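You operate a simulated robot arm through the tools that you are given. There is no shell and no other tool. Be economical: measure what you need, move in short steps, check, and stop when the job is done.

You are at the controls of a simulated two-armed robot. One attempt, no reset.

JOB
Fold the tray's legs, lock the catch and leave it on the box.

The check looks at the end state, three seconds after you hand in, the way a careful person would. Anything else that was tipped, shoved, dropped, spilled or broken makes it a failure. Flat cloth is picked up by pressing the open fingertips on it (5 to 10 N) and closing them slowly along it; thin cloth reads only 2 to 8 mm in the jaws.

ROBOT AND FRAMES
Two 7-joint arms with two-finger parallel grippers on one trunk, on a base that drives. Base frame: it is fixed to the floor where the robot stands at the start and does not move with it; the origin is under the middle of the robot, x ahead of it, y to its left, z up. Lengths are in cm, angles in rad, forces in N, time in s.
The left shoulder is at the start at [6.1, 10.1, 100.9], the right one opposite. With the tool pointing down near the work surface each hand reaches from about 22 to 54 cm from the robot's upright axis, wherever it stands, measured 20 degrees to its own side. Places, roughly: dark tray leg [50, -10, 80]; pale tray leg [50, -50, 80]; top of the blanket box [-60, -210, 50]; tray catch [50, -30, 70]. Payload 2.4 kg a hand.
Tool frame (each hand has its own): the origin (TCP) lies between the finger pads and is the grasp point; the fingertips stand 2.4 cm ahead of it; z points along the fingers, y is the line along which they close. The gripper opens to 6.8 cm. The fingers are 1.7 cm wide and 1 cm thick; the gripper's body (4 by 7 cm) begins 4.1 cm behind the TCP.
Orientation is that of the tool frame in the base frame, as a unit quaternion [x, y, z, w]. With the fingers straight down and closing along the base's y, the tool's x points along the base's -x, its y along +y and its z along -z.

CONTROLS
- The arms move only by the tool apply_moves. It takes "left_targets", "right_targets" or both (then of equal length, played together; a hand with none holds still); each is a list of rows, each an object of numbers (a shift or turn left out is 0, a gripper value left out holds the last): "x", "y", "z": the shift along the tool's x, y, z in cm; "rx", "ry", "rz": the turn, a rotation vector about the tool's x, y, z in rad. In form: [{"x": .., "y": .., "z": .., "rx": .., "ry": .., "rz": ..}, ...]. A call has 1 to 8 rows; each row shifts and turns the commanded pose from where the row before left it, along the tool's axes as they then stand. "left_grip" and "right_grip" are, for a hand that has rows, the opening, from 0 (shut) to 1 (fully open), set as the call begins (left out, the last holds). A row lasts 0.2 s, in which the tool goes at most 5 cm and 0.15 rad; a call with a longer step from one row to the next is refused whole, and so is a gripper value outside its range. A pose out of reach is approached as far as the arm can. The call stops where the force on the tool passes 40 N (or 10 N more than at its start, if that is more) or the arm is blocked; 0.2 s more then pass. Each finger travels about 7.2 cm/s and halts on what it meets, pressing with about 20 N; the grip force reading is that of the motor and also rises with nothing between the fingers. The clock runs only during rows and for 0.2 s after the last one: add rows that do not move to give the fingers time. It gives the time, the measured TCP pose, the force on the tool (base axes), the opening and the grip force at its end, in the units of the frame above (readings bear some noise), with the torque about the TCP (base axes, N m) and any sound that the robot's microphone picked up.
- Cameras (640 x 400 px; columns grow to the right, rows downward): "scene" is now at [13.65, -4.27, 124]; the picture's right is [-0.52, -0.86, 0.00], its down [0.17, -0.10, -0.98] and it looks along [0.84, -0.51, 0.20] (base axes); focal length 214 px, centre (320, 200). "left" rides on the left gripper at [8.4, -1.1, -7.5] in its tool frame; the picture's right is [0.13, 0.99, 0.00], its down [-0.60, 0.08, -0.79] and it looks along [-0.79, 0.10, 0.61] (tool axes); focal length 251 px, centre (320, 200). "right" rides on the right gripper at [8.4, 1.1, -7.5] in its tool frame; the picture's right is [-0.13, 0.99, 0.00], its down [-0.60, -0.08, -0.79] and it looks along [-0.79, -0.10, 0.61] (tool axes); focal length 251 px, centre (320, 200). There is no depth. A picture from a camera that has moved, and an enlarged one, comes with that camera's place and axes in the base frame and with its lens.
- snapshot(camera): a new picture of that camera. It takes no simulated time.
- lift_body(by): slides the trunk up (or, below 0, down) by that many cm; the arms and the scene camera ride with it, the base frame stays. It gives what a move gives, with no picture.
- roll_base(legs): drives the robot by 1 to 6 legs, each [ahead, left, turn to the left] in cm, cm and rad, along the robot's own axes; the way and the turn of a leg run together, so that a leg with both is an arc; at most 150 cm and 3.142 rad a leg. The arms and the cameras ride along, it lands a little off, and it stops where it bumps. It gives what a move gives.
- pan_tilt(pan, tilt): turns the head with the scene camera to pan (to the left, within 1.501 rad either way) and tilt (down, from -0.506 to 1.204), counted from straight ahead of the robot. It gives what a move gives.
- close_up(camera, box): a new picture of the part [left, top, right, bottom] of that camera's present view, enlarged. It takes no simulated time.
- job_done(): hands the job in; it is judged then, once.

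Work in short steps. Places have to be worked out from the pictures, the camera data and where the tool is seen: move nearer, look again, correct. Check each grasp and each placing, and mend what went wrong. You have 120 turns and 88 pictures in all, those below and enlarged ones among them. Open the grippers and draw the arms clear of the work before you hand the job in, unless the task says otherwise; then end with one line.

The tools are called after "Call:" by a JSON object that holds its "op" and its "data". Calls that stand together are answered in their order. apply_moves: Moves the arms, as the interface text tells. Its arguments: {"type":"object","properties":{"left_targets":{"type":"array","items":{"type":"object","properties":{"x":{"type":"number"},"y":{"type":"number"},"z":{"type":"number"},"rx":{"type":"number"},"ry":{"type":"number"},"rz":{"type":"number"}}}},"left_grip":{"type":"number"},"right_targets":{"type":"array","items":{"type":"object","properties":{"x":{"type":"number"},"y":{"type":"number"},"z":{"type":"number"},"rx":{"type":"number"},"ry":{"type":"number"},"rz":{"type":"number"}}}},"right_grip":{"type":"number"}},"required":[]} The other tools are called the same way: lift_body (by) slides the trunk up or down; roll_base (legs) drives the base; pan_tilt (pan, tilt) turns the head that bears the scene camera; snapshot (camera) takes a picture; close_up (camera, box) takes an enlarged picture of a part of a camera's view; job_done () hands the job in.

At the start:

```text
time_s: 0.0
left_ee_pos: [22.69, -2.03, 110.54]
left_ee_rot: [-0.007, 1.0, 0.005, 0.006]
left_contact_force: [5.9, -50.8, -120.5]
left_wrist_torque: [5.44, -11.34, 4.96]
left_finger_gap: 6.81
left_grip_force: 0.0
right_ee_pos: [20.47, -25.32, 111.98]
right_ee_rot: [-0.001, 1.0, -0.001, 0.0]
right_contact_force: [-0.4, -0.5, 0.8]
right_wrist_torque: [0.0, 0.04, 0.04]
right_finger_gap: 6.78
right_grip_force: 0.2
trunk travel left (down, up): [-22.5, 62.4]
robot x, y, heading: [-0.09, -0.02, -0.003]
head pan, tilt: [-0.595, 1.201]
```

scene: 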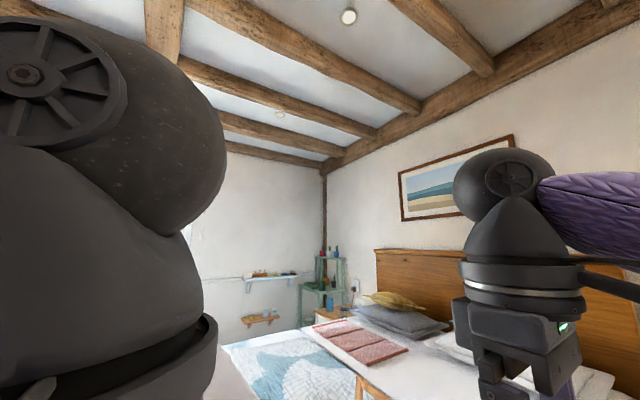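
right: 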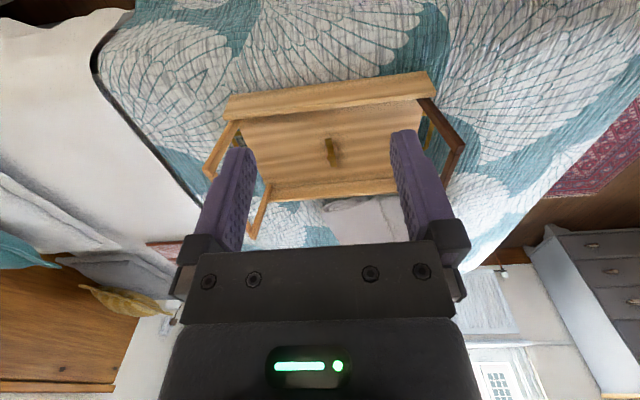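
left: 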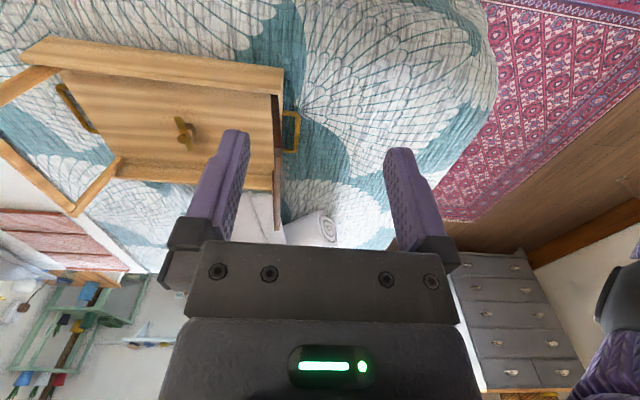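

The tray appears to lie upside down on a bed with its legs standing up. The left arm reports a large contact force at the start, and the scene camera looks up although its tilt reads 1.2. I'll turn the head to learn how it behaves.

Call:
{"op": "pan_tilt", "data": {"pan": -0.595, "tilt": 0.8}}

Call:
{"op": "snapshot", "data": {"camera": "scene"}}

```text
time_s: 0.9
left_ee_pos: [22.8, -1.93, 110.36]
left_ee_rot: [-0.007, 1.0, 0.009, 0.012]
left_contact_force: [-8.0, -24.6, -116.2]
left_wrist_torque: [3.35, -12.51, 2.21]
left_finger_gap: 6.81
left_grip_force: 0.1
right_ee_pos: [20.62, -25.28, 111.86]
right_ee_rot: [0.0, 1.0, -0.001, 0.0]
right_contact_force: [0.1, 0.8, -0.3]
right_wrist_torque: [0.02, 0.02, 0.0]
right_finger_gap: 6.8
right_grip_force: 0.1
trunk travel left (down, up): [-22.5, 62.4]
robot x, y, heading: [0.5, -0.18, -0.0]
head pan, tilt: [-0.595, 0.799]
```

```text
84 pictures are left
camera scene: at [13.71, -4.51, 123.63], right [-0.53, -0.85, 0.0], down [0.13, -0.08, -0.99], along [0.83, -0.53, 0.16], focal length 214 px, centre (320, 200)
```

scene: 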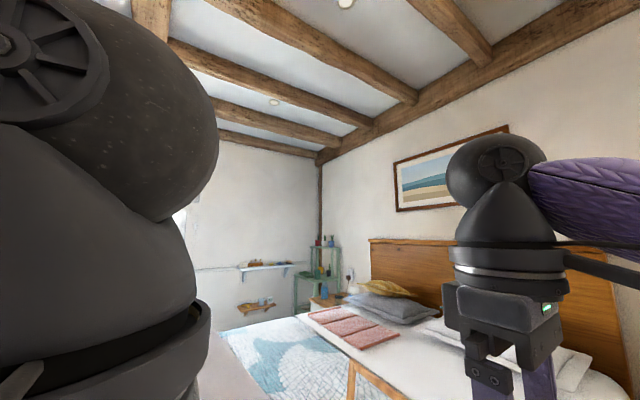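

The head seems to be jammed against the left arm. I'll move the left arm outward to the left.

Call:
{"op": "apply_moves", "data": {"left_targets": [{"x": -1, "y": 3}, {"x": -1, "y": 3}, {"x": -1, "y": 3}, {"x": -1, "y": 3}, {"x": -1, "y": 3}, {"x": -1, "y": 3}]}}

Call:
{"op": "pan_tilt", "data": {"pan": -0.5, "tilt": 0.7}}

Call:
{"op": "snapshot", "data": {"camera": "scene"}}

```text
time_s: 1.1
left_ee_pos: [23.17, -1.69, 110.14]
left_ee_rot: [-0.013, 1.0, 0.016, 0.016]
left_contact_force: [-23.6, -7.2, -106.4]
left_wrist_torque: [2.72, -12.86, 0.26]
left_finger_gap: 6.82
left_grip_force: 0.2
right_ee_pos: [20.52, -25.26, 111.86]
right_ee_rot: [0.0, 1.0, 0.0, 0.0]
right_contact_force: [0.8, 0.2, 0.1]
right_wrist_torque: [0.01, 0.01, -0.03]
right_finger_gap: 6.81
right_grip_force: 0.1
trunk travel left (down, up): [-22.5, 62.4]
robot x, y, heading: [-0.35, -0.24, -0.002]
head pan, tilt: [-0.595, 0.799]
stopped in row 1 (left hand): the force on the tool passed its limit at 146 N (the readings are from after the stop); the commanded pose is now the measured one
```

```text
time_s: 1.8
left_ee_pos: [23.13, -1.5, 110.32]
left_ee_rot: [-0.012, 1.0, 0.011, 0.015]
left_contact_force: [15.7, 34.3, -109.1]
left_wrist_torque: [-1.5, -9.28, -3.32]
left_finger_gap: 6.79
left_grip_force: 0.0
right_ee_pos: [20.65, -25.34, 111.99]
right_ee_rot: [0.0, 1.0, -0.001, 0.0]
right_contact_force: [0.3, 0.2, 0.8]
right_wrist_torque: [0.02, -0.01, 0.0]
right_finger_gap: 6.81
right_grip_force: 0.1
trunk travel left (down, up): [-22.5, 62.4]
robot x, y, heading: [0.45, 0.11, 0.003]
head pan, tilt: [-0.499, 0.7]
```

```text
83 pictures are left
camera scene: at [13.92, -4.42, 123.32], right [-0.52, -0.86, 0.0], down [0.1, -0.06, -0.99], along [0.85, -0.51, 0.12], focal length 214 px, centre (320, 200)
```

scene: 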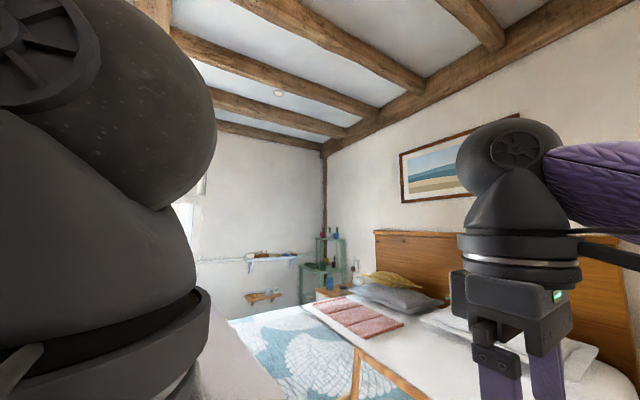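

The head is being pushed up by the left wrist. I'll tilt it up to take the pressure off, then move the arm.

Call:
{"op": "pan_tilt", "data": {"pan": -0.5, "tilt": -0.3}}

Call:
{"op": "apply_moves", "data": {"left_targets": [{"x": -2}, {"x": -2, "y": 1}, {"x": -2, "y": 2}, {"x": -1, "y": 3}, {"x": -1, "y": 3}, {"x": -1, "y": 3}, {"x": -1, "y": 3}]}}

```text
time_s: 3.1
left_ee_pos: [22.99, -1.64, 110.36]
left_ee_rot: [-0.014, 1.0, 0.007, 0.013]
left_contact_force: [-0.1, 0.0, -0.5]
left_wrist_torque: [0.0, -0.01, 0.0]
left_finger_gap: 6.82
left_grip_force: 0.0
right_ee_pos: [20.58, -25.34, 111.93]
right_ee_rot: [0.0, 1.0, -0.001, 0.0]
right_contact_force: [-0.4, -0.6, 0.9]
right_wrist_torque: [0.01, 0.01, -0.01]
right_finger_gap: 6.79
right_grip_force: 0.1
trunk travel left (down, up): [-22.5, 62.4]
robot x, y, heading: [0.13, -0.1, -0.0]
head pan, tilt: [-0.499, -0.3]
```

```text
time_s: 4.7
left_ee_pos: [32.68, 13.93, 110.72]
left_ee_rot: [-0.013, 1.0, 0.01, 0.012]
left_contact_force: [1.0, -0.5, -0.4]
left_wrist_torque: [-0.01, 0.03, -0.08]
left_finger_gap: 6.8
left_grip_force: 0.1
right_ee_pos: [20.59, -25.13, 111.9]
right_ee_rot: [-0.001, 1.0, -0.001, 0.0]
right_contact_force: [-0.2, 0.7, 0.2]
right_wrist_torque: [-0.05, 0.01, 0.03]
right_finger_gap: 6.79
right_grip_force: 0.1
trunk travel left (down, up): [-22.5, 62.4]
robot x, y, heading: [0.06, 0.04, -0.001]
head pan, tilt: [-0.499, -0.3]
```

The arm is free and its force is zero. Now I look down at the tray.

Call:
{"op": "pan_tilt", "data": {"pan": -0.595, "tilt": 0.8}}

Call:
{"op": "snapshot", "data": {"camera": "scene"}}

```text
time_s: 6.0
left_ee_pos: [32.57, 13.75, 110.7]
left_ee_rot: [-0.013, 1.0, 0.008, 0.012]
left_contact_force: [-0.3, 0.6, 0.0]
left_wrist_torque: [-0.01, -0.02, 0.01]
left_finger_gap: 6.81
left_grip_force: 0.1
right_ee_pos: [20.56, -25.3, 111.94]
right_ee_rot: [-0.002, 1.0, -0.001, 0.0]
right_contact_force: [0.0, 0.0, -0.1]
right_wrist_torque: [0.0, -0.02, 0.02]
right_finger_gap: 6.79
right_grip_force: 0.2
trunk travel left (down, up): [-22.5, 62.4]
robot x, y, heading: [-0.13, -0.17, -0.004]
head pan, tilt: [-0.595, 0.799]
```

```text
82 pictures are left
camera scene: at [13.21, -4.49, 115.05], right [-0.56, -0.83, 0.0], down [-0.59, 0.4, -0.7], along [0.58, -0.39, -0.72], focal length 214 px, centre (320, 200)
```

scene: 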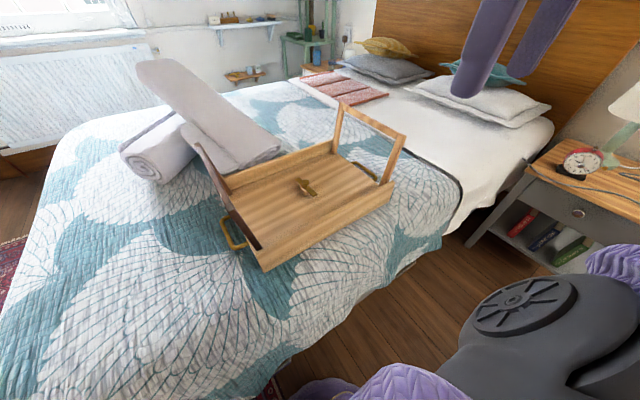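

Zoom in on the tray.

Call:
{"op": "close_up", "data": {"camera": "scene", "box": [180, 80, 420, 280]}}

Call:
{"op": "close_up", "data": {"camera": "right", "box": [180, 50, 480, 240]}}

```text
2.00 times, centred on (300, 180) of scene
camera zoom: at [13.21, -4.49, 115.05], right [-0.56, -0.83, 0.0], down [-0.59, 0.4, -0.7], along [0.58, -0.39, -0.72], focal length 429 px, centre (360, 240)
```

zoom: 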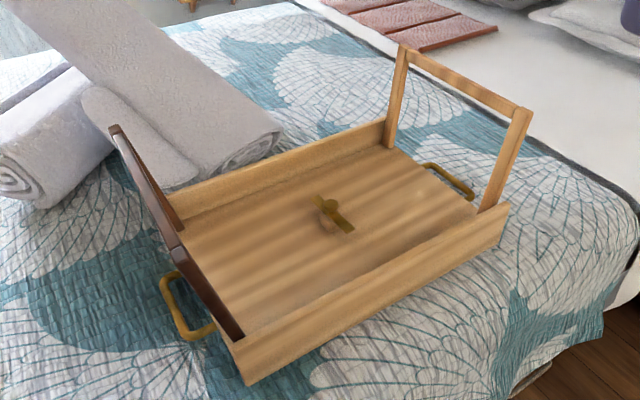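

```text
2.11 times, centred on (330, 145) of right
camera zoom: at [12.24, -24.22, 119.39], right [0.13, 0.99, 0.0], down [0.6, -0.08, 0.79], along [0.79, -0.1, -0.61], focal length 529 px, centre (299, 316)
```

zoom: 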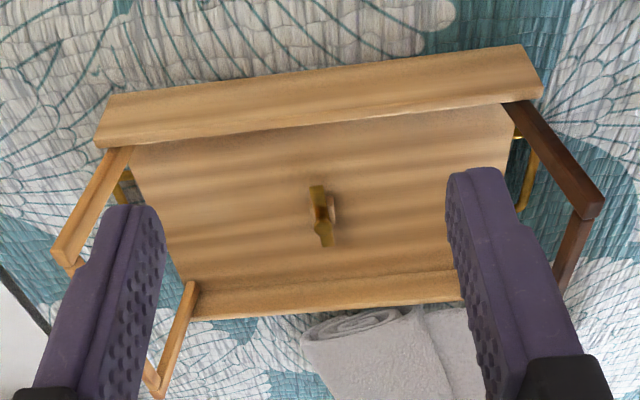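

Tray geometry from two views: catch at about (52.5, -26.7, 74), dark leg hinge at y≈-7.5, pale hinge at y≈-45, leg tops at z≈88, leaning slightly outward. I'll survey the right side and floor before driving.

Call:
{"op": "pan_tilt", "data": {"pan": -1.5, "tilt": 0.6}}

Call:
{"op": "snapshot", "data": {"camera": "scene"}}

```text
time_s: 7.2
left_ee_pos: [32.62, 13.77, 110.63]
left_ee_rot: [-0.014, 1.0, 0.009, 0.012]
left_contact_force: [0.6, 0.8, 0.7]
left_wrist_torque: [0.01, -0.01, 0.01]
left_finger_gap: 6.8
left_grip_force: 0.1
right_ee_pos: [20.56, -25.44, 111.97]
right_ee_rot: [-0.001, 1.0, -0.001, -0.001]
right_contact_force: [-0.4, -0.7, 0.6]
right_wrist_torque: [0.01, 0.02, -0.03]
right_finger_gap: 6.81
right_grip_force: 0.0
trunk travel left (down, up): [-22.5, 62.4]
robot x, y, heading: [-0.02, -0.07, -0.004]
head pan, tilt: [-1.499, 0.6]
```

```text
79 pictures are left
camera scene: at [7.17, -8.78, 116.73], right [-1.0, -0.07, 0.0], down [-0.04, 0.56, -0.82], along [0.06, -0.82, -0.57], focal length 214 px, centre (320, 200)
```

scene: 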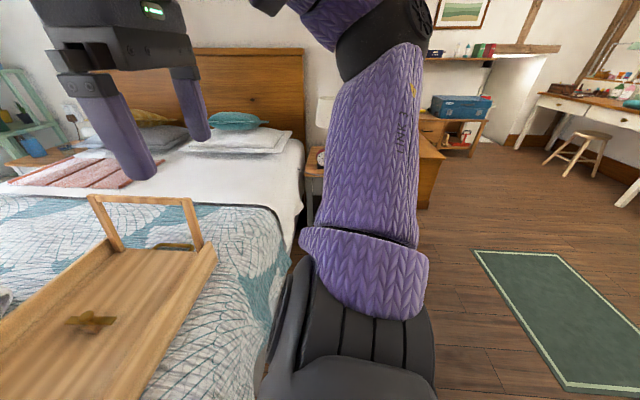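

The way to the right is clear up to the nightstand (y≲-95). I'll drive 26 cm right to centre on the tray.

Call:
{"op": "roll_base", "data": {"legs": [[0, -26, 0]]}}

Call:
{"op": "pan_tilt", "data": {"pan": 0, "tilt": 0.85}}

Call:
{"op": "snapshot", "data": {"camera": "scene"}}

```text
time_s: 9.1
left_ee_pos: [32.67, -12.26, 110.81]
left_ee_rot: [-0.013, 1.0, 0.009, 0.012]
left_contact_force: [-0.7, 0.1, 0.1]
left_wrist_torque: [-0.01, -0.02, 0.0]
left_finger_gap: 6.81
left_grip_force: 0.0
right_ee_pos: [20.58, -51.42, 111.85]
right_ee_rot: [-0.001, 1.0, -0.001, 0.0]
right_contact_force: [0.9, -0.3, -1.3]
right_wrist_torque: [0.02, 0.02, 0.01]
right_finger_gap: 6.8
right_grip_force: 0.1
trunk travel left (down, up): [-22.5, 62.4]
robot x, y, heading: [-0.02, -25.98, 0.002]
head pan, tilt: [-1.499, 0.6]
```

```text
time_s: 10.7
left_ee_pos: [32.7, -12.3, 110.66]
left_ee_rot: [-0.013, 1.0, 0.008, 0.012]
left_contact_force: [-0.2, 0.1, -0.1]
left_wrist_torque: [-0.01, -0.03, 0.02]
left_finger_gap: 6.79
left_grip_force: 0.1
right_ee_pos: [20.56, -51.51, 112.02]
right_ee_rot: [-0.002, 1.0, 0.0, 0.0]
right_contact_force: [-0.1, -0.6, 0.2]
right_wrist_torque: [-0.02, 0.01, -0.02]
right_finger_gap: 6.79
right_grip_force: 0.1
trunk travel left (down, up): [-22.5, 62.4]
robot x, y, heading: [-0.06, -26.44, -0.001]
head pan, tilt: [0.0, 0.85]
```

```text
78 pictures are left
camera scene: at [14.37, -26.12, 114.64], right [0.0, -1.0, 0.0], down [-0.75, 0.0, -0.66], along [0.66, 0.0, -0.75], focal length 214 px, centre (320, 200)
```

scene: 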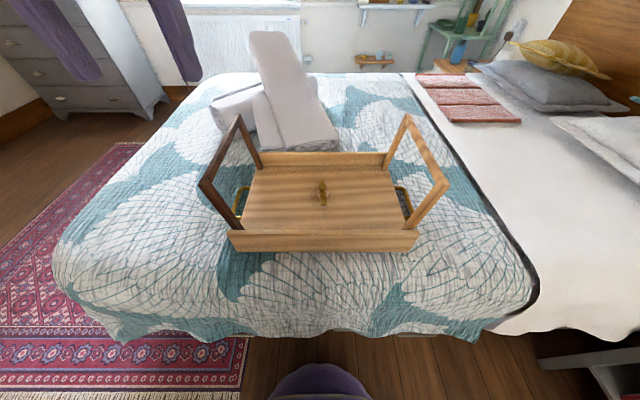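

Excellent central view; zoom for precise geometry.

Call:
{"op": "close_up", "data": {"camera": "scene", "box": [180, 100, 460, 275]}}

```text
2.29 times, centred on (320, 188) of scene
camera zoom: at [14.37, -26.12, 114.64], right [0.0, -1.0, 0.0], down [-0.75, 0.0, -0.66], along [0.66, 0.0, -0.75], focal length 490 px, centre (320, 229)
```

zoom: 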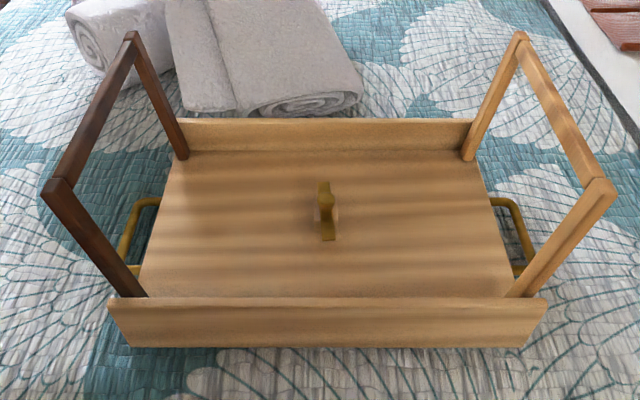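

Geometry: rims span z 67–76 at x≈39.6 and 66.6. The dark leg's hinge is at about (·,-7.8,73) with its top bar at y≈-6, z≈89; the pale bar is at y≈-47.5. With legs about 16 cm long, both bars end beside the catch. I'll bring the closed left fingers outside the dark bar.

Call:
{"op": "apply_moves", "data": {"left_targets": [{"x": -2.5, "y": 3.2}, {"x": -3, "y": 3.2}, {"x": -3, "y": 3.5}, {"x": -3, "y": 3.5}, {"z": 4}, {"z": 4}, {"z": 4}, {"z": 3}], "left_grip": 0}}

Call:
{"op": "snapshot", "data": {"camera": "scene"}}

```text
time_s: 11.7
left_ee_pos: [42.74, -0.25, 110.76]
left_ee_rot: [-0.025, 1.0, 0.0, 0.016]
left_contact_force: [-0.3, -2.1, -0.7]
left_wrist_torque: [0.08, -0.07, 0.11]
left_finger_gap: 0.0
left_grip_force: 20.7
left hand out of reach, approached as far as the arm can: row 4
right_ee_pos: [20.52, -51.37, 111.9]
right_ee_rot: [-0.002, 1.0, 0.0, 0.0]
right_contact_force: [-0.6, 0.2, -0.1]
right_wrist_torque: [0.02, 0.03, 0.01]
right_finger_gap: 6.8
right_grip_force: 0.1
trunk travel left (down, up): [-22.5, 62.4]
robot x, y, heading: [0.25, -26.06, -0.005]
head pan, tilt: [0.0, 0.85]
stopped in row 4 (left hand): the force on the tool passed its limit at 142 N (the readings are from after the stop); the commanded pose is now the measured one
```

```text
76 pictures are left
camera scene: at [14.33, -26.1, 114.65], right [0.0, -1.0, 0.0], down [-0.75, 0.0, -0.66], along [0.66, 0.0, -0.75], focal length 214 px, centre (320, 200)
```

scene: 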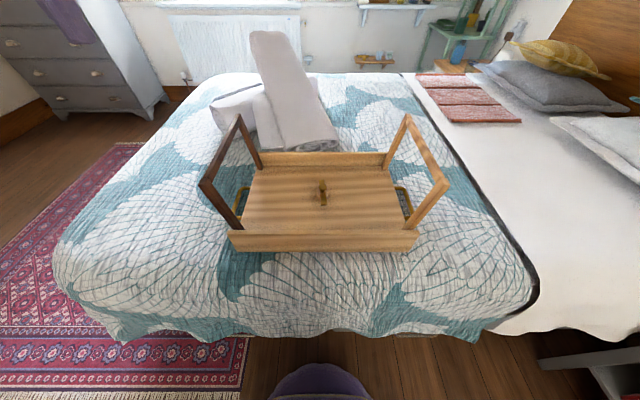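

Reach is limited at this height, so I'll go straight down from here, outside the dark bar (bar y≈-6).

Call:
{"op": "apply_moves", "data": {"left_targets": [{"z": 4}, {"z": 4}, {"z": 4}, {"z": 4}, {"z": 4}, {"z": 2.5}]}}

Call:
{"op": "snapshot", "data": {"camera": "scene"}}

```text
time_s: 13.1
left_ee_pos: [43.55, -0.19, 88.17]
left_ee_rot: [-0.026, 1.0, -0.001, 0.017]
left_contact_force: [0.0, -0.6, 0.2]
left_wrist_torque: [0.03, -0.02, -0.03]
left_finger_gap: 0.02
left_grip_force: 20.0
right_ee_pos: [20.63, -51.48, 111.87]
right_ee_rot: [-0.001, 1.0, -0.001, 0.0]
right_contact_force: [-0.9, 0.9, -0.8]
right_wrist_torque: [0.04, -0.01, 0.0]
right_finger_gap: 6.82
right_grip_force: 0.0
trunk travel left (down, up): [-22.5, 62.4]
robot x, y, heading: [-0.06, -26.16, -0.002]
head pan, tilt: [0.0, 0.85]
```

```text
75 pictures are left
camera scene: at [14.38, -26.1, 114.64], right [0.0, -1.0, 0.0], down [-0.75, 0.0, -0.66], along [0.66, 0.0, -0.75], focal length 214 px, centre (320, 200)
```

scene: 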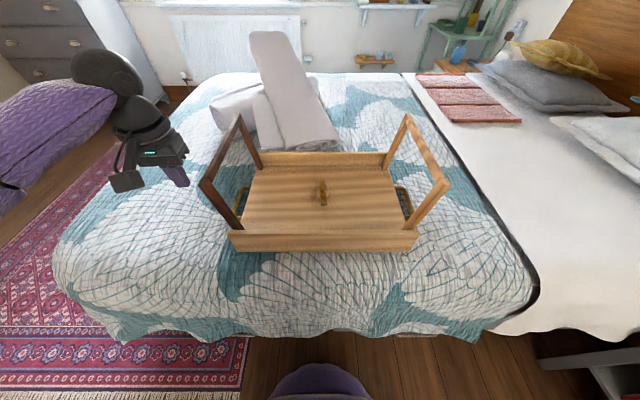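

The fingertips are just outside the dark bar. I'll push inward in small steps.

Call:
{"op": "apply_moves", "data": {"left_targets": [{"x": -1.5, "y": -1, "z": 1}, {"x": -1.5, "y": -1.5}, {"y": -1.5}, {"y": -1.5}, {"y": -1.5}, {"y": -1.5}, {"y": -1.5}, {"y": -1.5, "z": 0.5}]}}

Call:
{"op": "snapshot", "data": {"camera": "scene"}}

```text
time_s: 14.9
left_ee_pos: [47.13, -11.75, 86.76]
left_ee_rot: [-0.026, 1.0, 0.0, 0.015]
left_contact_force: [0.4, -0.6, 0.4]
left_wrist_torque: [-0.01, 0.03, 0.0]
left_finger_gap: 0.0
left_grip_force: 19.5
right_ee_pos: [20.61, -51.47, 111.9]
right_ee_rot: [-0.002, 1.0, 0.0, 0.0]
right_contact_force: [0.1, -0.5, -0.2]
right_wrist_torque: [0.0, 0.0, 0.0]
right_finger_gap: 6.8
right_grip_force: 0.1
trunk travel left (down, up): [-22.5, 62.4]
robot x, y, heading: [0.2, -25.96, 0.005]
head pan, tilt: [0.0, 0.85]
```

```text
74 pictures are left
camera scene: at [14.37, -26.11, 114.64], right [0.0, -1.0, 0.0], down [-0.75, 0.0, -0.66], along [0.66, 0.0, -0.75], focal length 214 px, centre (320, 200)
```

scene: 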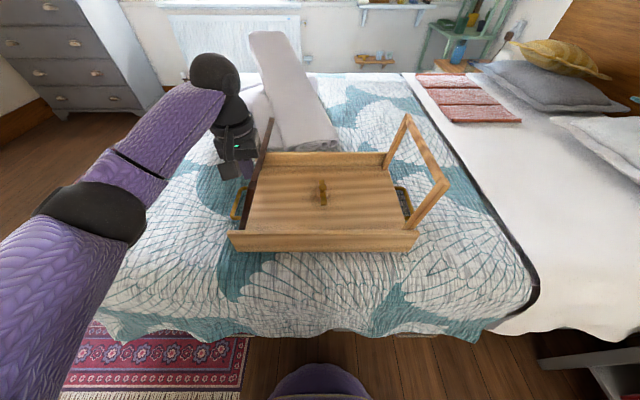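

The leg follows freely. I continue along the arc, lowering as I go.

Call:
{"op": "apply_moves", "data": {"left_targets": [{"y": -1.5, "z": 0.5}, {"y": -1.5, "z": 0.7}, {"y": -1.5, "z": 1}, {"y": -1.5, "z": 1}, {"y": -1.2, "z": 1.3}, {"y": -1, "z": 1.3}]}}

Call:
{"op": "snapshot", "data": {"camera": "scene"}}

```text
time_s: 16.3
left_ee_pos: [47.7, -19.76, 81.17]
left_ee_rot: [-0.026, 1.0, 0.0, 0.015]
left_contact_force: [-1.2, 3.9, -1.3]
left_wrist_torque: [0.05, -0.01, -0.03]
left_finger_gap: 0.0
left_grip_force: 20.0
right_ee_pos: [20.68, -51.38, 111.93]
right_ee_rot: [-0.002, 1.0, -0.001, 0.0]
right_contact_force: [-0.3, -0.1, -0.1]
right_wrist_torque: [0.02, 0.01, -0.01]
right_finger_gap: 6.8
right_grip_force: 0.0
trunk travel left (down, up): [-22.5, 62.4]
robot x, y, heading: [0.05, -26.27, -0.003]
head pan, tilt: [0.0, 0.85]
```

```text
73 pictures are left
camera scene: at [14.36, -26.07, 114.64], right [0.0, -1.0, 0.0], down [-0.75, 0.0, -0.66], along [0.66, 0.0, -0.75], focal length 214 px, centre (320, 200)
```

scene: 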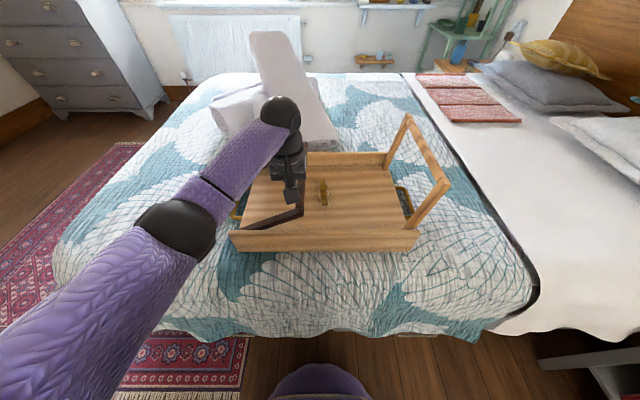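

The leg is about 55° in. I'll pull up and look at whether it stays before pressing from above.

Call:
{"op": "apply_moves", "data": {"left_targets": [{"y": 1}, {"z": -4}, {"z": -4}, {"z": -4}]}}

Call:
{"op": "close_up", "data": {"camera": "scene", "box": [180, 100, 460, 275]}}

```text
time_s: 17.3
left_ee_pos: [47.29, -18.9, 93.37]
left_ee_rot: [-0.026, 1.0, 0.0, 0.016]
left_contact_force: [0.5, -0.3, 0.3]
left_wrist_torque: [-0.02, -0.02, 0.01]
left_finger_gap: 0.0
left_grip_force: 19.4
right_ee_pos: [20.72, -51.41, 111.99]
right_ee_rot: [-0.001, 1.0, -0.002, 0.0]
right_contact_force: [-0.1, 0.1, -0.1]
right_wrist_torque: [-0.02, 0.03, -0.02]
right_finger_gap: 6.81
right_grip_force: 0.1
trunk travel left (down, up): [-22.5, 62.4]
robot x, y, heading: [0.19, -26.52, 0.007]
head pan, tilt: [0.0, 0.85]
```

```text
2.29 times, centred on (320, 188) of scene
camera zoom: at [14.37, -26.12, 114.64], right [0.0, -1.0, 0.0], down [-0.75, 0.0, -0.66], along [0.66, 0.0, -0.75], focal length 490 px, centre (320, 229)
```

zoom: 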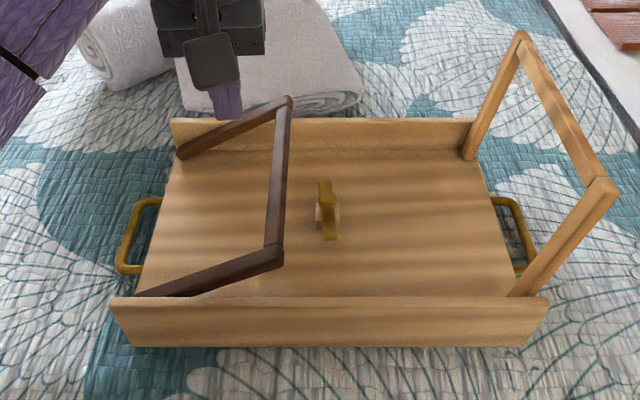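

Friction holds it. Now press the bar down from above, near y≈-22.8.

Call:
{"op": "apply_moves", "data": {"left_targets": [{"y": -2}, {"y": -1.7}, {"z": 3}, {"z": 3}, {"z": 2}, {"z": 2}, {"z": 2}, {"z": 2}]}}

Call:
{"op": "close_up", "data": {"camera": "scene", "box": [180, 100, 460, 275]}}

```text
time_s: 19.1
left_ee_pos: [47.92, -22.58, 79.04]
left_ee_rot: [-0.025, 1.0, -0.001, 0.016]
left_contact_force: [-0.7, 0.0, 0.4]
left_wrist_torque: [-0.01, 0.0, 0.0]
left_finger_gap: 0.01
left_grip_force: 20.3
right_ee_pos: [20.67, -51.46, 112.0]
right_ee_rot: [-0.002, 1.0, -0.002, 0.0]
right_contact_force: [-0.3, -0.2, 0.2]
right_wrist_torque: [-0.01, -0.02, -0.01]
right_finger_gap: 6.8
right_grip_force: 0.1
trunk travel left (down, up): [-22.5, 62.4]
robot x, y, heading: [0.19, -26.17, 0.005]
head pan, tilt: [0.0, 0.85]
```

```text
2.29 times, centred on (320, 188) of scene
camera zoom: at [14.38, -26.12, 114.64], right [0.0, -1.0, 0.0], down [-0.75, 0.0, -0.66], along [0.66, 0.0, -0.75], focal length 490 px, centre (320, 229)
```

zoom: 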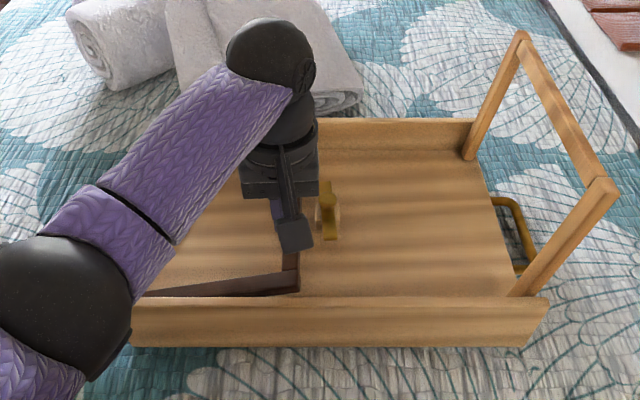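

Following down. Continue slowly until contact resistance.

Call:
{"op": "apply_moves", "data": {"left_targets": [{"z": 0.7}, {"z": 0.7}, {"z": 0.6}]}}

Call:
{"op": "apply_moves", "data": {"left_targets": [{"z": 0.5}, {"z": 0.5}, {"z": 0.5}]}}

```text
time_s: 19.9
left_ee_pos: [48.04, -22.5, 77.1]
left_ee_rot: [-0.026, 1.0, 0.0, 0.015]
left_contact_force: [0.2, 0.0, -0.1]
left_wrist_torque: [0.03, -0.01, -0.01]
left_finger_gap: 0.0
left_grip_force: 20.3
right_ee_pos: [20.63, -51.54, 111.99]
right_ee_rot: [-0.002, 1.0, -0.001, 0.001]
right_contact_force: [-0.9, 0.6, -1.0]
right_wrist_torque: [0.0, 0.0, 0.0]
right_finger_gap: 6.81
right_grip_force: 0.1
trunk travel left (down, up): [-22.5, 62.4]
robot x, y, heading: [0.11, -25.8, 0.003]
head pan, tilt: [0.0, 0.85]
```

```text
time_s: 20.7
left_ee_pos: [47.93, -22.55, 75.64]
left_ee_rot: [-0.026, 1.0, -0.001, 0.015]
left_contact_force: [0.3, 0.9, 0.5]
left_wrist_torque: [0.01, 0.01, 0.03]
left_finger_gap: 0.0
left_grip_force: 20.0
right_ee_pos: [20.61, -51.41, 111.92]
right_ee_rot: [-0.001, 1.0, 0.0, -0.001]
right_contact_force: [-0.2, 0.4, 0.2]
right_wrist_torque: [0.01, -0.02, 0.01]
right_finger_gap: 6.8
right_grip_force: 0.0
trunk travel left (down, up): [-22.5, 62.4]
robot x, y, heading: [-0.1, -26.04, -0.006]
head pan, tilt: [0.0, 0.85]
```

No resistance yet; look closely.

Call:
{"op": "close_up", "data": {"camera": "left", "box": [160, 40, 480, 240]}}

Call:
{"op": "close_up", "data": {"camera": "scene", "box": [240, 150, 400, 250]}}

```text
2.00 times, centred on (320, 140) of left
camera zoom: at [39.57, -24.16, 82.93], right [-0.18, 0.98, -0.01], down [0.57, 0.11, 0.81], along [0.8, 0.14, -0.58], focal length 503 px, centre (320, 320)
```

zoom: 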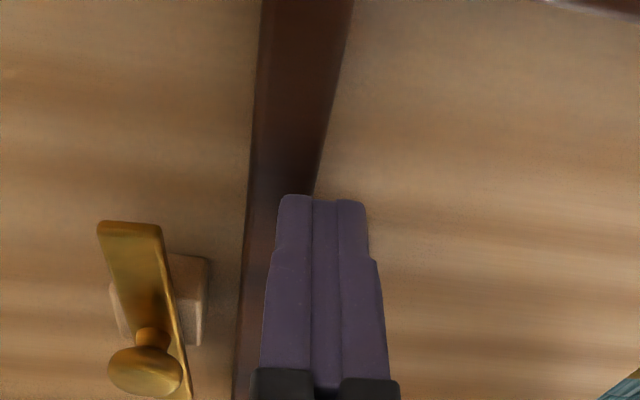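

```text
4.00 times, centred on (320, 200) of scene
camera zoom: at [14.37, -26.12, 114.64], right [0.0, -1.0, 0.0], down [-0.75, 0.0, -0.66], along [0.66, 0.0, -0.75], focal length 858 px, centre (320, 200)
```

zoom: 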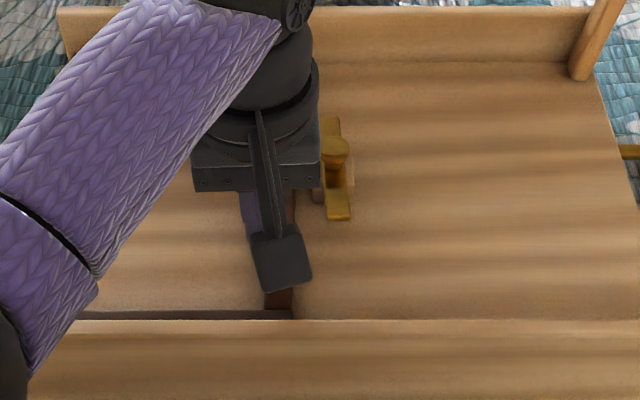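

The fingers may have slipped just outside the bar. Raise and look.

Call:
{"op": "apply_moves", "data": {"left_targets": [{"z": -4}, {"z": -4}, {"z": -2, "y": 4}, {"y": 4}]}}

Call:
{"op": "close_up", "data": {"camera": "scene", "box": [210, 130, 430, 260]}}

Call:
{"op": "close_up", "data": {"camera": "left", "box": [0, 0, 480, 300]}}

```text
time_s: 21.7
left_ee_pos: [47.49, -14.36, 85.48]
left_ee_rot: [-0.025, 1.0, 0.0, 0.016]
left_contact_force: [-0.7, 0.5, 0.1]
left_wrist_torque: [0.02, -0.02, 0.04]
left_finger_gap: 0.0
left_grip_force: 20.0
right_ee_pos: [20.69, -51.55, 111.87]
right_ee_rot: [-0.001, 1.0, -0.002, 0.0]
right_contact_force: [1.0, 0.2, 0.1]
right_wrist_torque: [-0.03, -0.03, 0.0]
right_finger_gap: 6.78
right_grip_force: 0.0
trunk travel left (down, up): [-22.5, 62.4]
robot x, y, heading: [-0.14, -26.25, -0.002]
head pan, tilt: [0.0, 0.85]
```

```text
2.91 times, centred on (320, 195) of scene
camera zoom: at [14.37, -26.1, 114.64], right [0.0, -1.0, 0.0], down [-0.75, 0.0, -0.66], along [0.66, 0.0, -0.75], focal length 624 px, centre (320, 214)
```

zoom: 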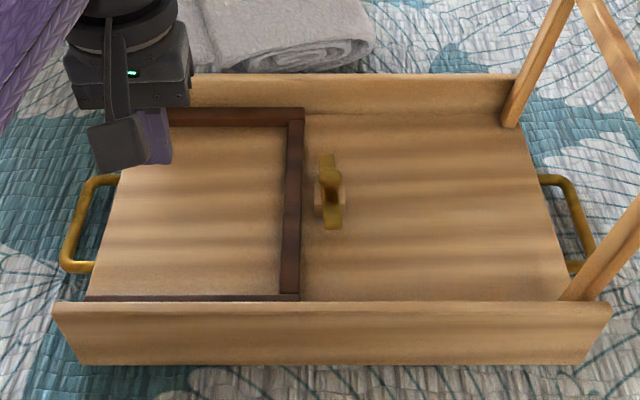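

```text
1.33 times, centred on (240, 150) of left
camera zoom: at [39.02, -15.91, 92.9], right [-0.18, 0.98, -0.01], down [0.57, 0.11, 0.81], along [0.8, 0.14, -0.58], focal length 335 px, centre (427, 267)
```

zoom: 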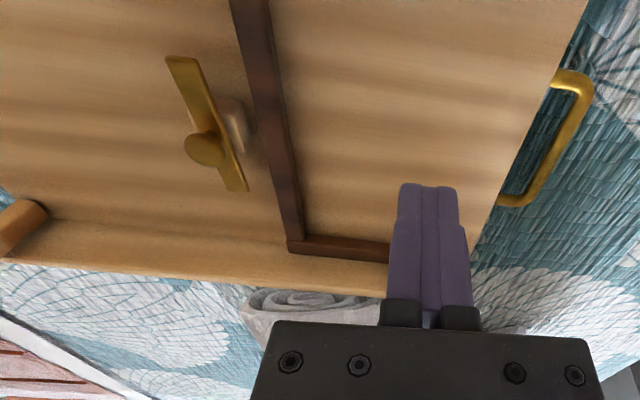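

The dark leg is down. Now the mirror for the pale leg with the right hand, moving the left hand aside.

Call:
{"op": "apply_moves", "data": {"left_targets": [{"z": -2, "y": 3}, {"z": -2, "y": 3}, {"y": 3}, {"y": 3}, {"y": 2}, {}, {}, {}], "right_targets": [{"x": -4}, {"x": -4, "y": -0.5}, {"x": -4, "y": -0.5}, {"x": -3, "y": -0.5}, {"z": 4}, {"z": 4, "x": -1}, {"z": 4, "x": -1}, {"z": 4, "x": -2}], "right_grip": 0}}

Call:
{"op": "apply_moves", "data": {"right_targets": [{"z": 4, "x": -2}, {"z": 3, "x": -2}, {"z": 1, "x": -2}]}}

Call:
{"op": "snapshot", "data": {"camera": "scene"}}

```text
time_s: 23.5
left_ee_pos: [46.58, -0.73, 89.49]
left_ee_rot: [-0.025, 1.0, -0.001, 0.015]
left_contact_force: [-0.3, -0.2, -0.3]
left_wrist_torque: [-0.03, -0.03, 0.03]
left_finger_gap: 0.01
left_grip_force: 19.8
right_ee_pos: [39.59, -52.89, 95.82]
right_ee_rot: [-0.001, 1.0, -0.001, 0.0]
right_contact_force: [-0.2, 0.2, -0.3]
right_wrist_torque: [0.02, 0.0, -0.03]
right_finger_gap: 0.0
right_grip_force: 20.3
trunk travel left (down, up): [-22.5, 62.4]
robot x, y, heading: [-0.28, -26.09, 0.002]
head pan, tilt: [0.0, 0.85]
```

```text
time_s: 24.3
left_ee_pos: [46.51, -0.79, 89.54]
left_ee_rot: [-0.025, 1.0, 0.0, 0.015]
left_contact_force: [0.3, 0.7, 0.1]
left_wrist_torque: [0.0, 0.02, 0.0]
left_finger_gap: 0.0
left_grip_force: 19.8
right_ee_pos: [45.51, -52.61, 88.04]
right_ee_rot: [-0.001, 1.0, -0.001, 0.0]
right_contact_force: [0.4, 0.1, 0.1]
right_wrist_torque: [-0.02, 0.0, 0.0]
right_finger_gap: 0.0
right_grip_force: 20.5
trunk travel left (down, up): [-22.5, 62.4]
robot x, y, heading: [-0.25, -26.24, 0.003]
head pan, tilt: [0.0, 0.85]
```

```text
66 pictures are left
camera scene: at [14.39, -26.11, 114.64], right [0.0, -1.0, 0.0], down [-0.75, 0.0, -0.66], along [0.66, 0.0, -0.75], focal length 214 px, centre (320, 200)
```

scene: 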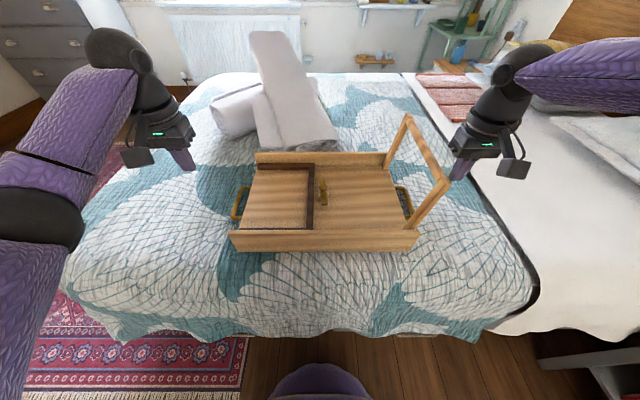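

Push the pale bar inward along the same arc.

Call:
{"op": "apply_moves", "data": {"right_targets": [{"y": 1.5, "z": 1}, {"y": 1.5}, {"y": 1.5}, {"y": 1.5}, {"y": 1.5}, {"y": 1.5}, {"y": 1.5, "z": 0.5}, {"y": 1.5, "z": 0.5}]}}

Call:
{"op": "apply_moves", "data": {"right_targets": [{"y": 1.5, "z": 0.7}, {"y": 1.5, "z": 1}, {"y": 1.5, "z": 1}, {"y": 1.2, "z": 1.3}, {"y": 1, "z": 1.3}]}}

Call:
{"op": "snapshot", "data": {"camera": "scene"}}

```text
time_s: 26.1
left_ee_pos: [46.67, -0.84, 89.54]
left_ee_rot: [-0.025, 1.0, -0.001, 0.015]
left_contact_force: [0.3, -0.8, -0.3]
left_wrist_torque: [0.0, 0.05, 0.03]
left_finger_gap: 0.0
left_grip_force: 20.5
right_ee_pos: [45.28, -40.95, 85.98]
right_ee_rot: [-0.001, 1.0, -0.001, 0.001]
right_contact_force: [-0.3, -0.6, 0.1]
right_wrist_torque: [0.0, -0.01, 0.03]
right_finger_gap: 0.02
right_grip_force: 19.6
right hand out of reach, approached as far as the arm can: row 8
trunk travel left (down, up): [-22.5, 62.4]
robot x, y, heading: [-0.19, -26.87, 0.001]
head pan, tilt: [0.0, 0.85]
```

```text
time_s: 27.3
left_ee_pos: [46.62, -0.73, 89.42]
left_ee_rot: [-0.026, 1.0, -0.001, 0.015]
left_contact_force: [-0.1, -0.1, 0.6]
left_wrist_torque: [0.03, 0.05, -0.01]
left_finger_gap: 0.01
left_grip_force: 20.3
right_ee_pos: [41.55, -37.81, 81.91]
right_ee_rot: [-0.002, 1.0, 0.0, 0.0]
right_contact_force: [5.1, 1.4, 2.3]
right_wrist_torque: [-0.01, 0.07, -0.11]
right_finger_gap: 0.0
right_grip_force: 20.4
right hand out of reach, approached as far as the arm can: row 1, 2, 3, 4, 5
trunk travel left (down, up): [-22.5, 62.4]
robot x, y, heading: [-0.1, -26.29, -0.0]
head pan, tilt: [0.0, 0.85]
```

```text
65 pictures are left
camera scene: at [14.43, -26.08, 114.63], right [0.0, -1.0, 0.0], down [-0.75, 0.0, -0.66], along [0.66, 0.0, -0.75], focal length 214 px, centre (320, 200)
```

scene: 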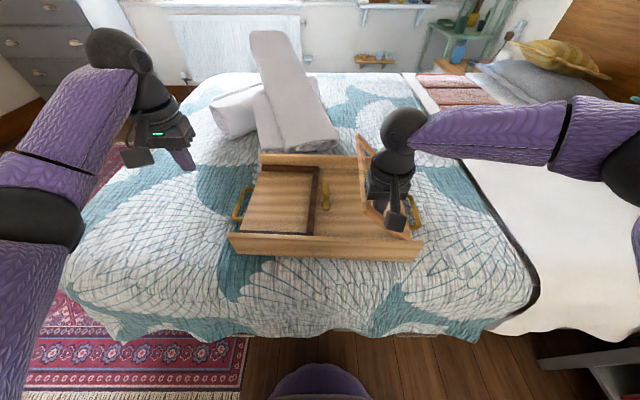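

The right arm hit a joint limit and drifted back toward the near post, dragging the tray slightly. I'll raise it and withdraw, then inspect.

Call:
{"op": "apply_moves", "data": {"right_targets": [{"y": -1.5}, {"z": -3}, {"z": -4}, {"z": -4}, {"y": -4}, {"y": -4}, {"y": -4, "x": 3}, {"y": -3, "x": 3}]}}

Call:
{"op": "close_up", "data": {"camera": "scene", "box": [180, 100, 460, 275]}}

```text
time_s: 29.1
left_ee_pos: [46.62, -0.67, 89.47]
left_ee_rot: [-0.025, 1.0, -0.001, 0.015]
left_contact_force: [0.1, -0.6, -0.6]
left_wrist_torque: [-0.03, -0.01, 0.03]
left_finger_gap: 0.01
left_grip_force: 20.1
right_ee_pos: [35.63, -54.29, 93.03]
right_ee_rot: [-0.002, 1.0, -0.001, 0.0]
right_contact_force: [-0.4, 0.9, 0.2]
right_wrist_torque: [0.03, -0.02, 0.0]
right_finger_gap: 0.03
right_grip_force: 19.8
trunk travel left (down, up): [-22.5, 62.4]
robot x, y, heading: [0.03, -26.48, 0.002]
head pan, tilt: [0.0, 0.85]
```

```text
2.29 times, centred on (320, 188) of scene
camera zoom: at [14.38, -26.11, 114.64], right [0.0, -1.0, 0.0], down [-0.75, 0.0, -0.66], along [0.66, 0.0, -0.75], focal length 490 px, centre (320, 229)
```

zoom: 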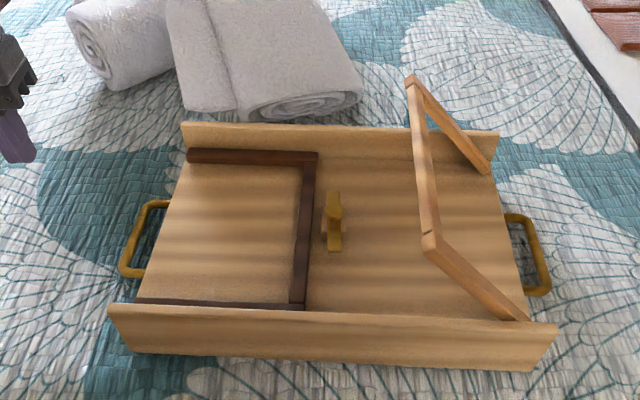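

The pale leg is about 40° in (bar at y≈-35.4, z≈85.5), and the tray turned about 3°. I'll use the left hand, which reaches the middle well, to press it down from above.

Call:
{"op": "apply_moves", "data": {"left_targets": [{"z": -4, "y": -4}, {"z": -4, "y": -4}, {"y": -4.5}, {"y": -4.5}, {"y": -4.5}, {"y": -4.5}, {"y": -4.5}, {"y": -3.5}]}}

Call:
{"op": "close_up", "data": {"camera": "scene", "box": [180, 100, 460, 275]}}

```text
refused: row 1 steps farther than a row can; nothing moved
```

```text
2.29 times, centred on (320, 188) of scene
camera zoom: at [14.38, -26.11, 114.64], right [0.0, -1.0, 0.0], down [-0.75, 0.0, -0.66], along [0.66, 0.0, -0.75], focal length 490 px, centre (320, 229)
```

zoom: 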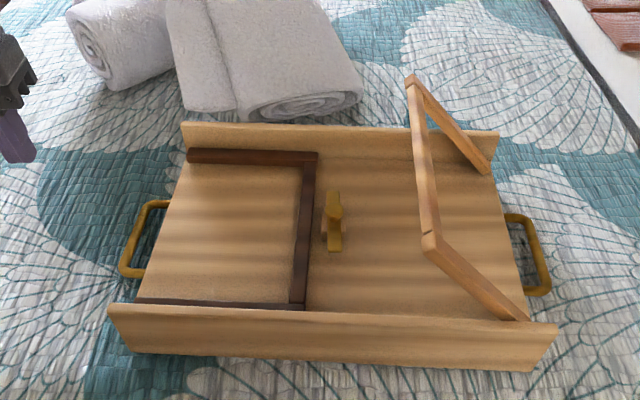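

Step too long; redo with smaller rows.

Call:
{"op": "apply_moves", "data": {"left_targets": [{"z": -3, "y": -3.5}, {"z": -3, "y": -3.5}, {"z": -2, "y": -4}, {"y": -4.5}, {"y": -4.5}, {"y": -4.5}, {"y": -4.5}, {"y": -4.5}]}}

Call:
{"op": "snapshot", "data": {"camera": "scene"}}

```text
time_s: 30.9
left_ee_pos: [46.18, -29.92, 97.53]
left_ee_rot: [-0.021, 1.0, 0.001, 0.016]
left_contact_force: [0.7, -0.3, -0.5]
left_wrist_torque: [0.0, 0.01, 0.01]
left_finger_gap: 0.0
left_grip_force: 19.8
left hand out of reach, approached as far as the arm can: row 7, 8
right_ee_pos: [35.62, -54.28, 92.99]
right_ee_rot: [-0.001, 1.0, -0.001, -0.001]
right_contact_force: [-0.1, 0.5, 0.2]
right_wrist_torque: [-0.01, -0.01, 0.02]
right_finger_gap: 0.0
right_grip_force: 20.1
trunk travel left (down, up): [-22.5, 62.4]
robot x, y, heading: [-0.28, -26.43, 0.002]
head pan, tilt: [0.0, 0.85]
```

```text
62 pictures are left
camera scene: at [14.35, -26.14, 114.64], right [0.0, -1.0, 0.0], down [-0.75, 0.0, -0.66], along [0.66, 0.0, -0.75], focal length 214 px, centre (320, 200)
```

scene: 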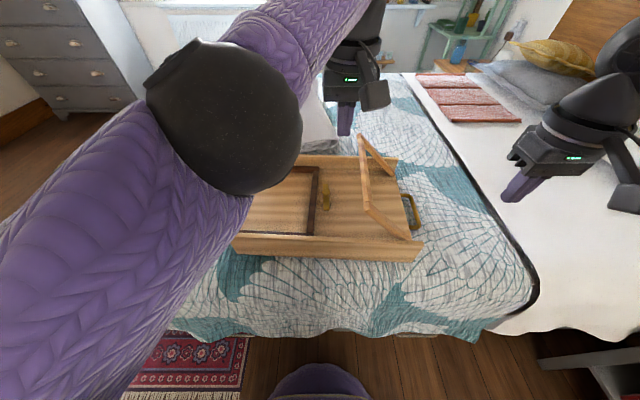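

The left arm is near a joint limit here. I'll shift the base 8 cm right rather than strain it.

Call:
{"op": "roll_base", "data": {"legs": [[0, -8, 0]]}}

Call:
{"op": "apply_moves", "data": {"left_targets": [{"y": 1.5, "z": 2}, {"y": 1.5, "z": 2}, {"z": 2}]}}

Call:
{"op": "close_up", "data": {"camera": "scene", "box": [160, 80, 480, 280]}}

```text
time_s: 31.9
left_ee_pos: [46.29, -38.19, 97.43]
left_ee_rot: [-0.022, 1.0, 0.001, 0.015]
left_contact_force: [0.7, 0.0, 0.5]
left_wrist_torque: [-0.05, -0.03, 0.02]
left_finger_gap: 0.02
left_grip_force: 19.6
right_ee_pos: [35.77, -62.52, 93.04]
right_ee_rot: [-0.002, 1.0, -0.001, 0.0]
right_contact_force: [-0.1, -0.5, 0.8]
right_wrist_torque: [0.01, -0.01, -0.02]
right_finger_gap: 0.0
right_grip_force: 19.9
trunk travel left (down, up): [-22.5, 62.4]
robot x, y, heading: [0.19, -34.31, 0.002]
head pan, tilt: [0.0, 0.85]
```

```text
time_s: 32.7
left_ee_pos: [46.26, -35.03, 91.31]
left_ee_rot: [-0.023, 1.0, 0.001, 0.015]
left_contact_force: [0.0, -0.9, 1.1]
left_wrist_torque: [0.02, 0.01, 0.02]
left_finger_gap: 0.01
left_grip_force: 20.0
right_ee_pos: [35.55, -62.58, 92.99]
right_ee_rot: [-0.002, 1.0, -0.001, 0.0]
right_contact_force: [0.4, -1.0, -0.5]
right_wrist_torque: [0.0, 0.03, 0.01]
right_finger_gap: 0.0
right_grip_force: 19.9
trunk travel left (down, up): [-22.5, 62.4]
robot x, y, heading: [0.05, -34.37, 0.003]
head pan, tilt: [0.0, 0.85]
```

```text
2.00 times, centred on (320, 180) of scene
camera zoom: at [14.39, -34.31, 114.64], right [0.0, -1.0, 0.0], down [-0.75, 0.0, -0.66], along [0.66, 0.0, -0.75], focal length 429 px, centre (320, 240)
```

zoom: 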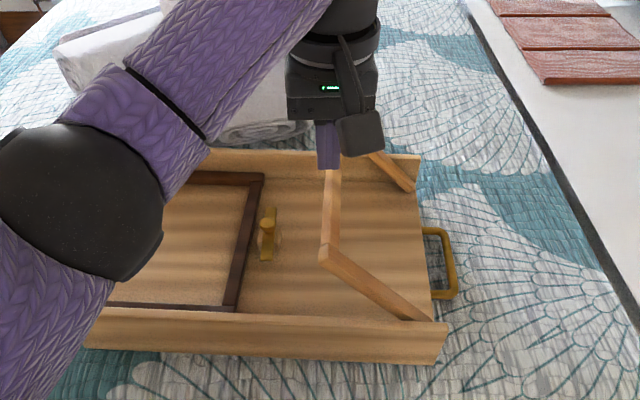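

The fingers are right above the bar. Press down following the arc.

Call:
{"op": "apply_moves", "data": {"left_targets": [{"y": 0.7, "z": 2}, {"y": 0.7, "z": 1.3}, {"y": 0.9, "z": 1}, {"y": 0.8, "z": 1.2}, {"y": 0.7, "z": 1.5}, {"y": 0.5, "z": 1.5}, {"y": 0.5, "z": 1.5}, {"y": 0.3, "z": 1.5}]}}

Call:
{"op": "close_up", "data": {"camera": "scene", "box": [160, 80, 480, 280]}}

```text
time_s: 34.5
left_ee_pos: [46.46, -29.96, 79.9]
left_ee_rot: [-0.022, 1.0, 0.001, 0.015]
left_contact_force: [0.5, 0.0, 0.3]
left_wrist_torque: [-0.01, 0.04, 0.03]
left_finger_gap: 0.0
left_grip_force: 20.6
right_ee_pos: [35.77, -62.57, 92.97]
right_ee_rot: [-0.002, 1.0, -0.001, -0.001]
right_contact_force: [-0.3, -0.2, -0.5]
right_wrist_torque: [0.0, 0.0, 0.06]
right_finger_gap: 0.01
right_grip_force: 20.0
trunk travel left (down, up): [-22.5, 62.4]
robot x, y, heading: [-0.16, -33.99, 0.001]
head pan, tilt: [0.0, 0.85]
```

```text
2.00 times, centred on (320, 180) of scene
camera zoom: at [14.39, -34.3, 114.64], right [0.0, -1.0, 0.0], down [-0.75, 0.0, -0.66], along [0.66, 0.0, -0.75], focal length 429 px, centre (320, 240)
```

zoom: 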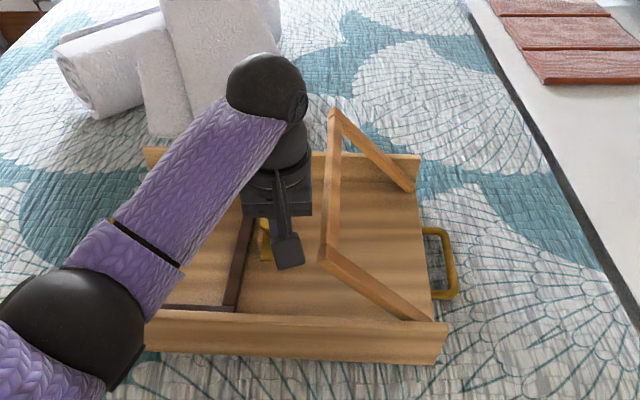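

The fingers passed inside the bar without touching it. I'll raise, go outside it (y≈-38.5), and push inward and down.

Call:
{"op": "apply_moves", "data": {"left_targets": [{"z": -4}, {"z": -4}, {"z": -4}, {"y": -4.3}, {"y": -4.3}, {"z": 3}, {"z": 3}]}}

Call:
{"op": "close_up", "data": {"camera": "scene", "box": [160, 80, 480, 280]}}

```text
time_s: 36.1
left_ee_pos: [46.48, -38.52, 85.84]
left_ee_rot: [-0.022, 1.0, 0.0, 0.015]
left_contact_force: [0.7, -0.2, 0.5]
left_wrist_torque: [0.04, 0.01, 0.02]
left_finger_gap: 0.01
left_grip_force: 19.9
right_ee_pos: [35.66, -62.44, 92.93]
right_ee_rot: [-0.002, 1.0, -0.001, 0.0]
right_contact_force: [-0.2, 0.3, 0.4]
right_wrist_torque: [-0.01, -0.03, 0.01]
right_finger_gap: 0.0
right_grip_force: 19.7
trunk travel left (down, up): [-22.5, 62.4]
robot x, y, heading: [0.14, -34.53, 0.003]
head pan, tilt: [0.0, 0.85]
```

```text
2.00 times, centred on (320, 180) of scene
camera zoom: at [14.4, -34.3, 114.64], right [0.0, -1.0, 0.0], down [-0.75, 0.0, -0.66], along [0.66, 0.0, -0.75], focal length 429 px, centre (320, 240)
```

zoom: 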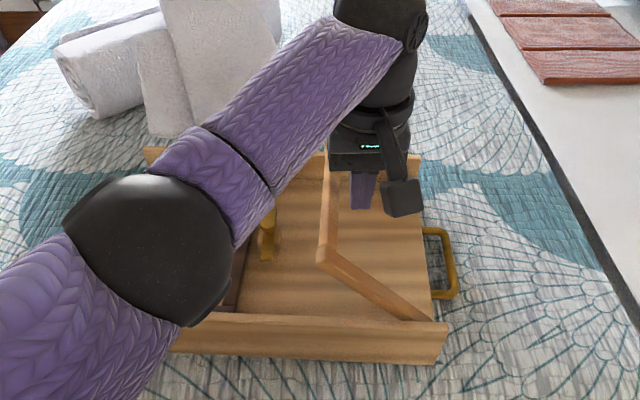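

The fingers are now outside the bar. Push inward and down.

Call:
{"op": "apply_moves", "data": {"left_targets": [{"y": 1.2}, {"y": 1.2, "z": 0.5}, {"y": 1.2, "z": 0.8}, {"y": 1.2, "z": 1}, {"y": 1, "z": 1.3}, {"y": 0.8, "z": 1.5}]}}

Call:
{"op": "apply_moves", "data": {"left_targets": [{"y": -0.8}, {"z": -3}, {"z": -4}, {"z": -3}]}}

Call:
{"op": "close_up", "data": {"camera": "scene", "box": [160, 80, 480, 280]}}

```text
time_s: 37.5
left_ee_pos: [46.4, -32.01, 80.89]
left_ee_rot: [-0.021, 1.0, 0.0, 0.015]
left_contact_force: [0.8, 0.6, 0.5]
left_wrist_torque: [0.01, -0.03, 0.03]
left_finger_gap: 0.0
left_grip_force: 19.8
right_ee_pos: [35.73, -62.59, 93.02]
right_ee_rot: [-0.003, 1.0, 0.001, 0.0]
right_contact_force: [-0.3, 0.2, 0.0]
right_wrist_torque: [0.01, 0.01, -0.01]
right_finger_gap: 0.0
right_grip_force: 20.2
trunk travel left (down, up): [-22.5, 62.4]
robot x, y, heading: [0.54, -34.34, 0.005]
head pan, tilt: [0.0, 0.85]
```

```text
time_s: 38.5
left_ee_pos: [46.06, -32.81, 90.86]
left_ee_rot: [-0.022, 1.0, 0.0, 0.015]
left_contact_force: [0.8, -0.3, 0.3]
left_wrist_torque: [0.02, -0.01, -0.01]
left_finger_gap: 0.0
left_grip_force: 20.5
right_ee_pos: [35.64, -62.46, 93.09]
right_ee_rot: [-0.002, 1.0, -0.002, 0.0]
right_contact_force: [-0.6, 0.1, -0.3]
right_wrist_torque: [-0.01, 0.01, 0.02]
right_finger_gap: 0.0
right_grip_force: 19.3
trunk travel left (down, up): [-22.5, 62.4]
robot x, y, heading: [0.05, -34.22, 0.001]
head pan, tilt: [0.0, 0.85]
```

```text
2.00 times, centred on (320, 180) of scene
camera zoom: at [14.39, -34.3, 114.64], right [0.0, -1.0, 0.0], down [-0.75, 0.0, -0.66], along [0.66, 0.0, -0.75], focal length 429 px, centre (320, 240)
```

zoom: 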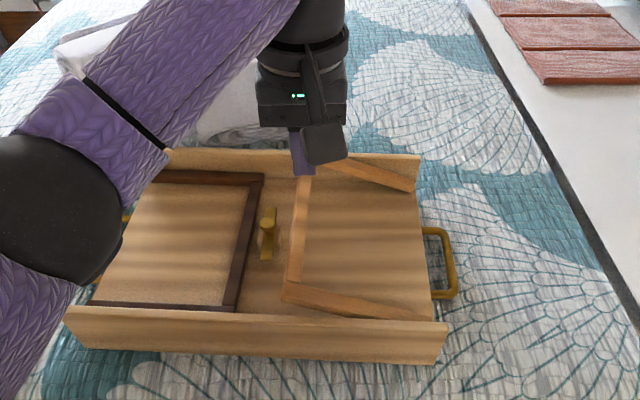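

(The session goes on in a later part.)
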